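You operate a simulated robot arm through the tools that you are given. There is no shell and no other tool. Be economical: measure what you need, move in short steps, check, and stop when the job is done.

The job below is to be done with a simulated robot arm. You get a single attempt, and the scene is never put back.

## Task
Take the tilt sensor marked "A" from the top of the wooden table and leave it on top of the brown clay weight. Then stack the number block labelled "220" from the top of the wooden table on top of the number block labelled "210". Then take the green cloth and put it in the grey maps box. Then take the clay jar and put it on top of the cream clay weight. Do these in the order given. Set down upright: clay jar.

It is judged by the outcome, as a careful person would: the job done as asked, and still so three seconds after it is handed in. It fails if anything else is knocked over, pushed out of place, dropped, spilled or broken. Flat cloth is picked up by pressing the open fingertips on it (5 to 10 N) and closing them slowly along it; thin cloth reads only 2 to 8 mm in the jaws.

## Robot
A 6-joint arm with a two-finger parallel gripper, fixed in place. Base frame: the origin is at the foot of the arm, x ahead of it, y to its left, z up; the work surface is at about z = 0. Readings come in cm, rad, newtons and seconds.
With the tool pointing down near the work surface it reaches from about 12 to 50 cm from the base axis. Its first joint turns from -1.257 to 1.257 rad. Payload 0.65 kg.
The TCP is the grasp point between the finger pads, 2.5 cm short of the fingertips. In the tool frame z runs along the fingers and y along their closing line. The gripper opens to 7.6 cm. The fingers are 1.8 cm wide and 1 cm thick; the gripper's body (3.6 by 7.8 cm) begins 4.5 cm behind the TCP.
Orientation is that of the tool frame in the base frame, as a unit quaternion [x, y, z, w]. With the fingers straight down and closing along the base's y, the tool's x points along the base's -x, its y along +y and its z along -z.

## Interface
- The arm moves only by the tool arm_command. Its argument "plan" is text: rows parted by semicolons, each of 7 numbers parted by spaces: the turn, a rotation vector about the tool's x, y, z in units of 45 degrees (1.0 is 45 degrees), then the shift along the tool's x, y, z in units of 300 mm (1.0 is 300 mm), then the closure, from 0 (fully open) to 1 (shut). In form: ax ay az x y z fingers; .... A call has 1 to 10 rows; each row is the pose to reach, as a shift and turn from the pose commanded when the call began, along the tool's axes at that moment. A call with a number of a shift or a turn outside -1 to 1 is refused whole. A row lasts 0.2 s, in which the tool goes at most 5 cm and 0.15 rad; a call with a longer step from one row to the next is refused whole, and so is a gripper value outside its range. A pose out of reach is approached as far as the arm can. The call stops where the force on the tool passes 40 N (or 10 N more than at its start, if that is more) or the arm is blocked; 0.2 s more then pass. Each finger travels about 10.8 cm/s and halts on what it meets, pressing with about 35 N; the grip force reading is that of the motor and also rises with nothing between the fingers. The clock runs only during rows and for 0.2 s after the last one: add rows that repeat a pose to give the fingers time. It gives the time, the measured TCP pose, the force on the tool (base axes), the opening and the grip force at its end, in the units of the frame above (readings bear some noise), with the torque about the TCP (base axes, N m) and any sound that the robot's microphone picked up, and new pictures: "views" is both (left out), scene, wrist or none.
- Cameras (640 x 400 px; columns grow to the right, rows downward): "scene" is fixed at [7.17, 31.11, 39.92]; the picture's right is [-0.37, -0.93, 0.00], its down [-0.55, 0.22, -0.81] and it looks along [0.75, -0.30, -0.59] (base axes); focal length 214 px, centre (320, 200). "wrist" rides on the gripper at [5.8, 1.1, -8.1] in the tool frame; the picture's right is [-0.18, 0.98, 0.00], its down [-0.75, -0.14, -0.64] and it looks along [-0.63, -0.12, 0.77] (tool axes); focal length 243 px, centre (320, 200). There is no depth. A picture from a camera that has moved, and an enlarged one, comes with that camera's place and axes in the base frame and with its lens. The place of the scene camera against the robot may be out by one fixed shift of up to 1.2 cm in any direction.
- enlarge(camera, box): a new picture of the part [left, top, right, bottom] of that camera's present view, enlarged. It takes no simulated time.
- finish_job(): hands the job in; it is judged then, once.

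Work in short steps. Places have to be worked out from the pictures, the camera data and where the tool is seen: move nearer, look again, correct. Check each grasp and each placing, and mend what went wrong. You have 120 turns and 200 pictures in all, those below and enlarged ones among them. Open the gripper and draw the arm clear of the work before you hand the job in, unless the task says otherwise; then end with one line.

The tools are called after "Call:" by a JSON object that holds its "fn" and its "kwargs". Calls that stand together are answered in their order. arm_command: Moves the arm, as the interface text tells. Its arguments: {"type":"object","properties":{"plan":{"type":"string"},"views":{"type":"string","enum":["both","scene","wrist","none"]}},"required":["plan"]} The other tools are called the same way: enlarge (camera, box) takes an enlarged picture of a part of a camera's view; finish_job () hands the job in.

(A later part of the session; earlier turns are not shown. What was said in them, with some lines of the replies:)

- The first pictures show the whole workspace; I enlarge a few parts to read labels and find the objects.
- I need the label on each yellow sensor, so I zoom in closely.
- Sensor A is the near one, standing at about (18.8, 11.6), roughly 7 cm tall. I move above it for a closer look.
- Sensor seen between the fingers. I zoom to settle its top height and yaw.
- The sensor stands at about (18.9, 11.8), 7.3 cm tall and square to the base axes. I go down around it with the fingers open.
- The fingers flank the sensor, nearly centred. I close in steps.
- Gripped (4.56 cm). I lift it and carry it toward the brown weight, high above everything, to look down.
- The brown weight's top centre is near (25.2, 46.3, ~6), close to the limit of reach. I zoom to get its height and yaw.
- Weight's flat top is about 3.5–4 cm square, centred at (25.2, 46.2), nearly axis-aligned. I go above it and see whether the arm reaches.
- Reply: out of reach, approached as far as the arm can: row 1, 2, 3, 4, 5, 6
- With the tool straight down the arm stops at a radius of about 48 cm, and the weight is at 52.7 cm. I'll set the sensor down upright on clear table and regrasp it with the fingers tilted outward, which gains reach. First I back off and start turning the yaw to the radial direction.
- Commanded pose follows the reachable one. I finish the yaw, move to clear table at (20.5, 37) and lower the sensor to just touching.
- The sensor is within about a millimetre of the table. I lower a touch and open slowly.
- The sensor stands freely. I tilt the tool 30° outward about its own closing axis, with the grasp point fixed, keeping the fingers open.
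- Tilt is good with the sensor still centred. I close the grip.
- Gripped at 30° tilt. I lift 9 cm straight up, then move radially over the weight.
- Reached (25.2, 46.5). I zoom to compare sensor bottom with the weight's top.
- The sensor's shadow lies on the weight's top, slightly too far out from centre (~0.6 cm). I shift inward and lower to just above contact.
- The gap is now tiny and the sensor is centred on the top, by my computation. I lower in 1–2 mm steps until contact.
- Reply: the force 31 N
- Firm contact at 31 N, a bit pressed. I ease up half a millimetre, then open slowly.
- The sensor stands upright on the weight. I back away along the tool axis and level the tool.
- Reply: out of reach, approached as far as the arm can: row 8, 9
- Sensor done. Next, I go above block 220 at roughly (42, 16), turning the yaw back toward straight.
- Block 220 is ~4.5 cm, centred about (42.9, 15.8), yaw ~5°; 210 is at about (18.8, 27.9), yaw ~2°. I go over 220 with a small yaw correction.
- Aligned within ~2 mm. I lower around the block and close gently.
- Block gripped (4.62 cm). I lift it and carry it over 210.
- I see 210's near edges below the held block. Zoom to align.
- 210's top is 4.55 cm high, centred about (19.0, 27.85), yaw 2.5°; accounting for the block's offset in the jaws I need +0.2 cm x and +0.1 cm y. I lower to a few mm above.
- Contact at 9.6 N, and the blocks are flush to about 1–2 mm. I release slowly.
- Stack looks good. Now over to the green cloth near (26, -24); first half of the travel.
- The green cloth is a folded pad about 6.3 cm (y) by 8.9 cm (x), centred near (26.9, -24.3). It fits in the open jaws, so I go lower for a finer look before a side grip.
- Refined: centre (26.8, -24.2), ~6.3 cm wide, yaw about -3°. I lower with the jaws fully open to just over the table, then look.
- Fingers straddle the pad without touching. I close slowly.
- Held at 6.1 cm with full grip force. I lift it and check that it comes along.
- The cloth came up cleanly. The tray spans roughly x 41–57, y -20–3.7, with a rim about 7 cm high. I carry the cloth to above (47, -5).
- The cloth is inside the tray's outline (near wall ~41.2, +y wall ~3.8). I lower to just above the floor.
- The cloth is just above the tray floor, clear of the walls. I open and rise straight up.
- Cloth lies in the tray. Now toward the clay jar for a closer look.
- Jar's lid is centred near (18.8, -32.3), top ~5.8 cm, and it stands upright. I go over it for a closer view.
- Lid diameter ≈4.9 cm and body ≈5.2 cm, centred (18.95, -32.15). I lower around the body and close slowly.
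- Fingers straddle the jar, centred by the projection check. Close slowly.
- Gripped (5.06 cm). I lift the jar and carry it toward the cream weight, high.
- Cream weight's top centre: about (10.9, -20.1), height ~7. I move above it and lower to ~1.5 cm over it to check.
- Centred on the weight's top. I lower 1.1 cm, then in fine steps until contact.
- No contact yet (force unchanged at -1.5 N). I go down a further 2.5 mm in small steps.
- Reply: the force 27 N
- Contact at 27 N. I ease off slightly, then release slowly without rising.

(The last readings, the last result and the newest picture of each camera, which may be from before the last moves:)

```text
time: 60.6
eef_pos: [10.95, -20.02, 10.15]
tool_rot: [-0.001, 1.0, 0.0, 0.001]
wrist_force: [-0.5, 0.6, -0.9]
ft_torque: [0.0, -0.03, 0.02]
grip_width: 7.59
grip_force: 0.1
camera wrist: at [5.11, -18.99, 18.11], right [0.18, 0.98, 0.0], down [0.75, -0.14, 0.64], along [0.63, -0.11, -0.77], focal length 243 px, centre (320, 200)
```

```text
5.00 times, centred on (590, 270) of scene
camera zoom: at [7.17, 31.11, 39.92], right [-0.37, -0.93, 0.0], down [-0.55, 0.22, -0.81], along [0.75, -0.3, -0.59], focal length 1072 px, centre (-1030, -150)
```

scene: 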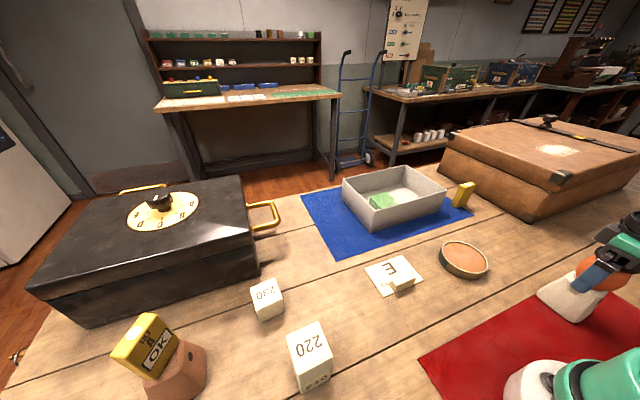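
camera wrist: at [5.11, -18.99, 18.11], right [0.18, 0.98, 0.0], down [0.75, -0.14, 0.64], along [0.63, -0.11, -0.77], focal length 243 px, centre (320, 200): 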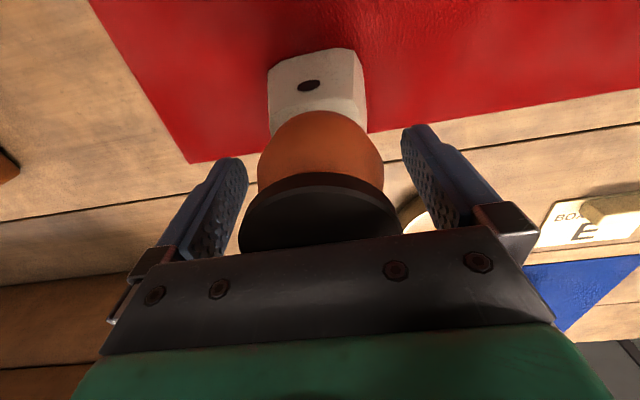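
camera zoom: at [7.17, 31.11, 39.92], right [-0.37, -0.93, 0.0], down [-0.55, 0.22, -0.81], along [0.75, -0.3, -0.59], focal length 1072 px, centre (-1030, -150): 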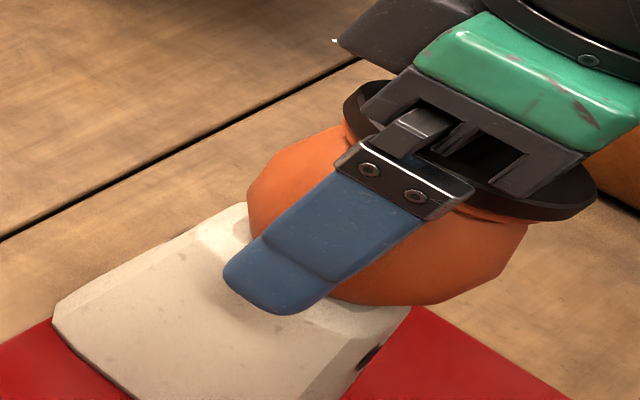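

The jar stands on the weight. I rise straight up and then move clear.

Call:
{"fn": "arm_command", "kwargs": {"plan": "0 0 0 0 0 -0.04 0; 0 0 0 0 0 -0.12 0; 0 0 0 0 0 -0.25 0; 0 0 0 0 0 -0.38 0; 0 0 0 0 0 -0.48 0; 0 0 0 -0.1 0.1 -0.5 0; 0 0 0 -0.2 0.2 -0.5 0; 0 0 0 -0.3 0.3 -0.5 0; 0 0 0 -0.4 0.4 -0.5 0; 0 0 0 -0.4 0.4 -0.5 0"}}

Call:
{"fn": "enlarge", "kwargs": {"camera": "scene", "box": [500, 220, 640, 330]}}

Call:
{"fn": "enlarge", "kwargs": {"camera": "scene", "box": [90, 220, 350, 400]}}

Call:
{"fn": "enlarge", "kwargs": {"camera": "scene", "box": [320, 150, 500, 290]}}

```text
time: 62.8
eef_pos: [22.82, -7.91, 25.03]
tool_rot: [-0.001, 1.0, 0.001, 0.001]
wrist_force: [-0.7, 0.4, -0.3]
ft_torque: [-0.04, 0.03, -0.01]
grip_width: 7.58
grip_force: 0.0
camera wrist: at [16.93, -6.91, 33.09], right [0.18, 0.98, 0.0], down [0.75, -0.14, 0.64], along [0.63, -0.11, -0.77], focal length 243 px, centre (320, 200)
```

scene: 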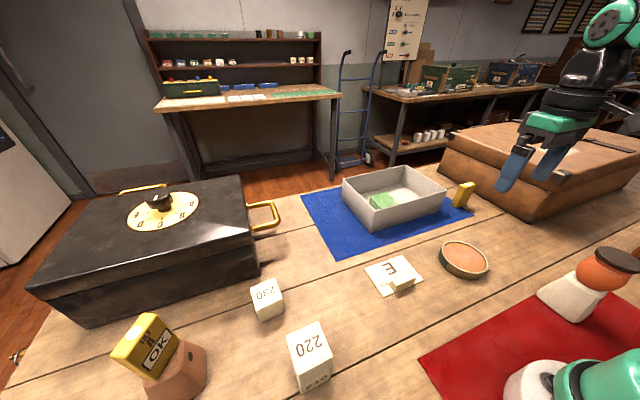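
wrist: 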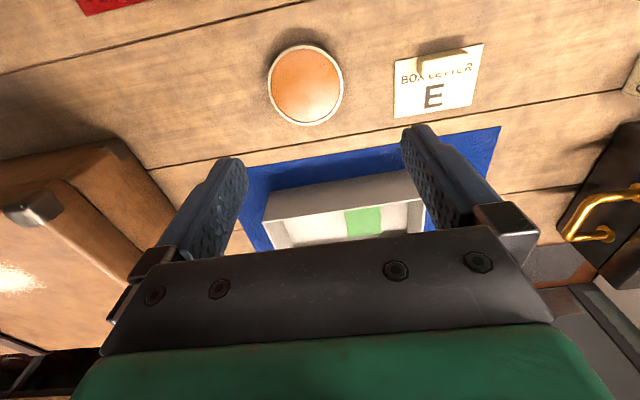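

```text
3.64 times, centred on (570, 275) of scene
camera zoom: at [7.17, 31.11, 39.92], right [-0.37, -0.93, 0.0], down [-0.55, 0.22, -0.81], along [0.75, -0.3, -0.59], focal length 780 px, centre (-589, -73)
```

zoom: 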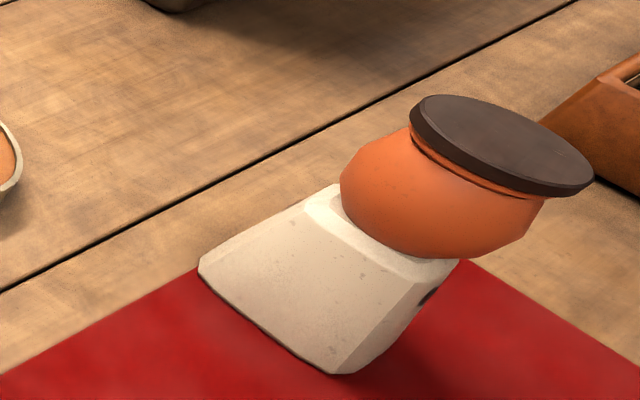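

```text
2.22 times, centred on (220, 310) of scene
camera zoom: at [7.17, 31.11, 39.92], right [-0.37, -0.93, 0.0], down [-0.55, 0.22, -0.81], along [0.75, -0.3, -0.59], focal length 477 px, centre (542, -44)
```

zoom: 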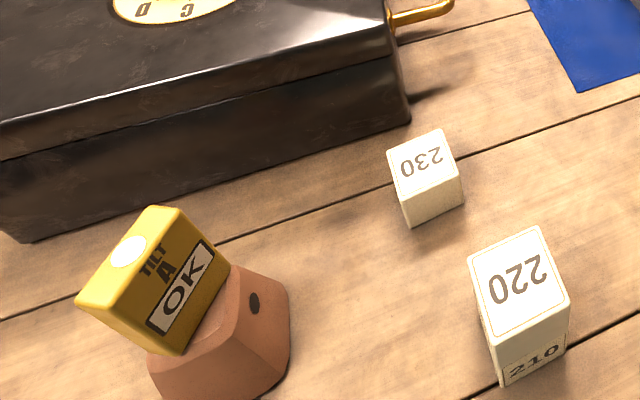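

```text
2.86 times, centred on (410, 220) of scene
camera zoom: at [7.17, 31.11, 39.92], right [-0.37, -0.93, 0.0], down [-0.55, 0.22, -0.81], along [0.75, -0.3, -0.59], focal length 613 px, centre (63, 143)
```

zoom: 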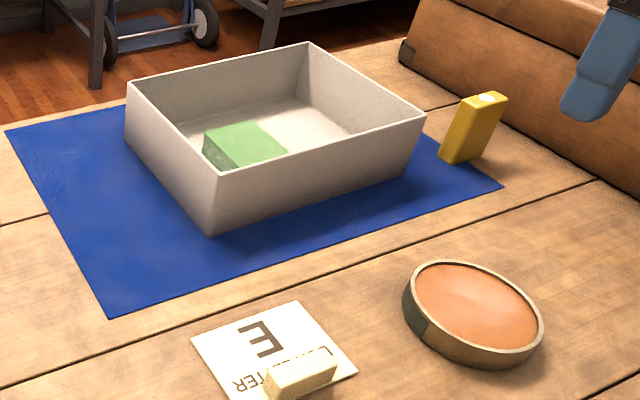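

All four placements hold, nothing else has moved, and the arm is clear with the gripper open. I hand the job in.

Call:
{"fn": "finish_job", "kwargs": {}}

```text
The job is handed in.
```

All four steps were done in order and the job is handed in: sensor A is on the brown weight, block 220 is stacked on 210, the green cloth is in the grey box, and the clay jar stands upright on the cream weight.
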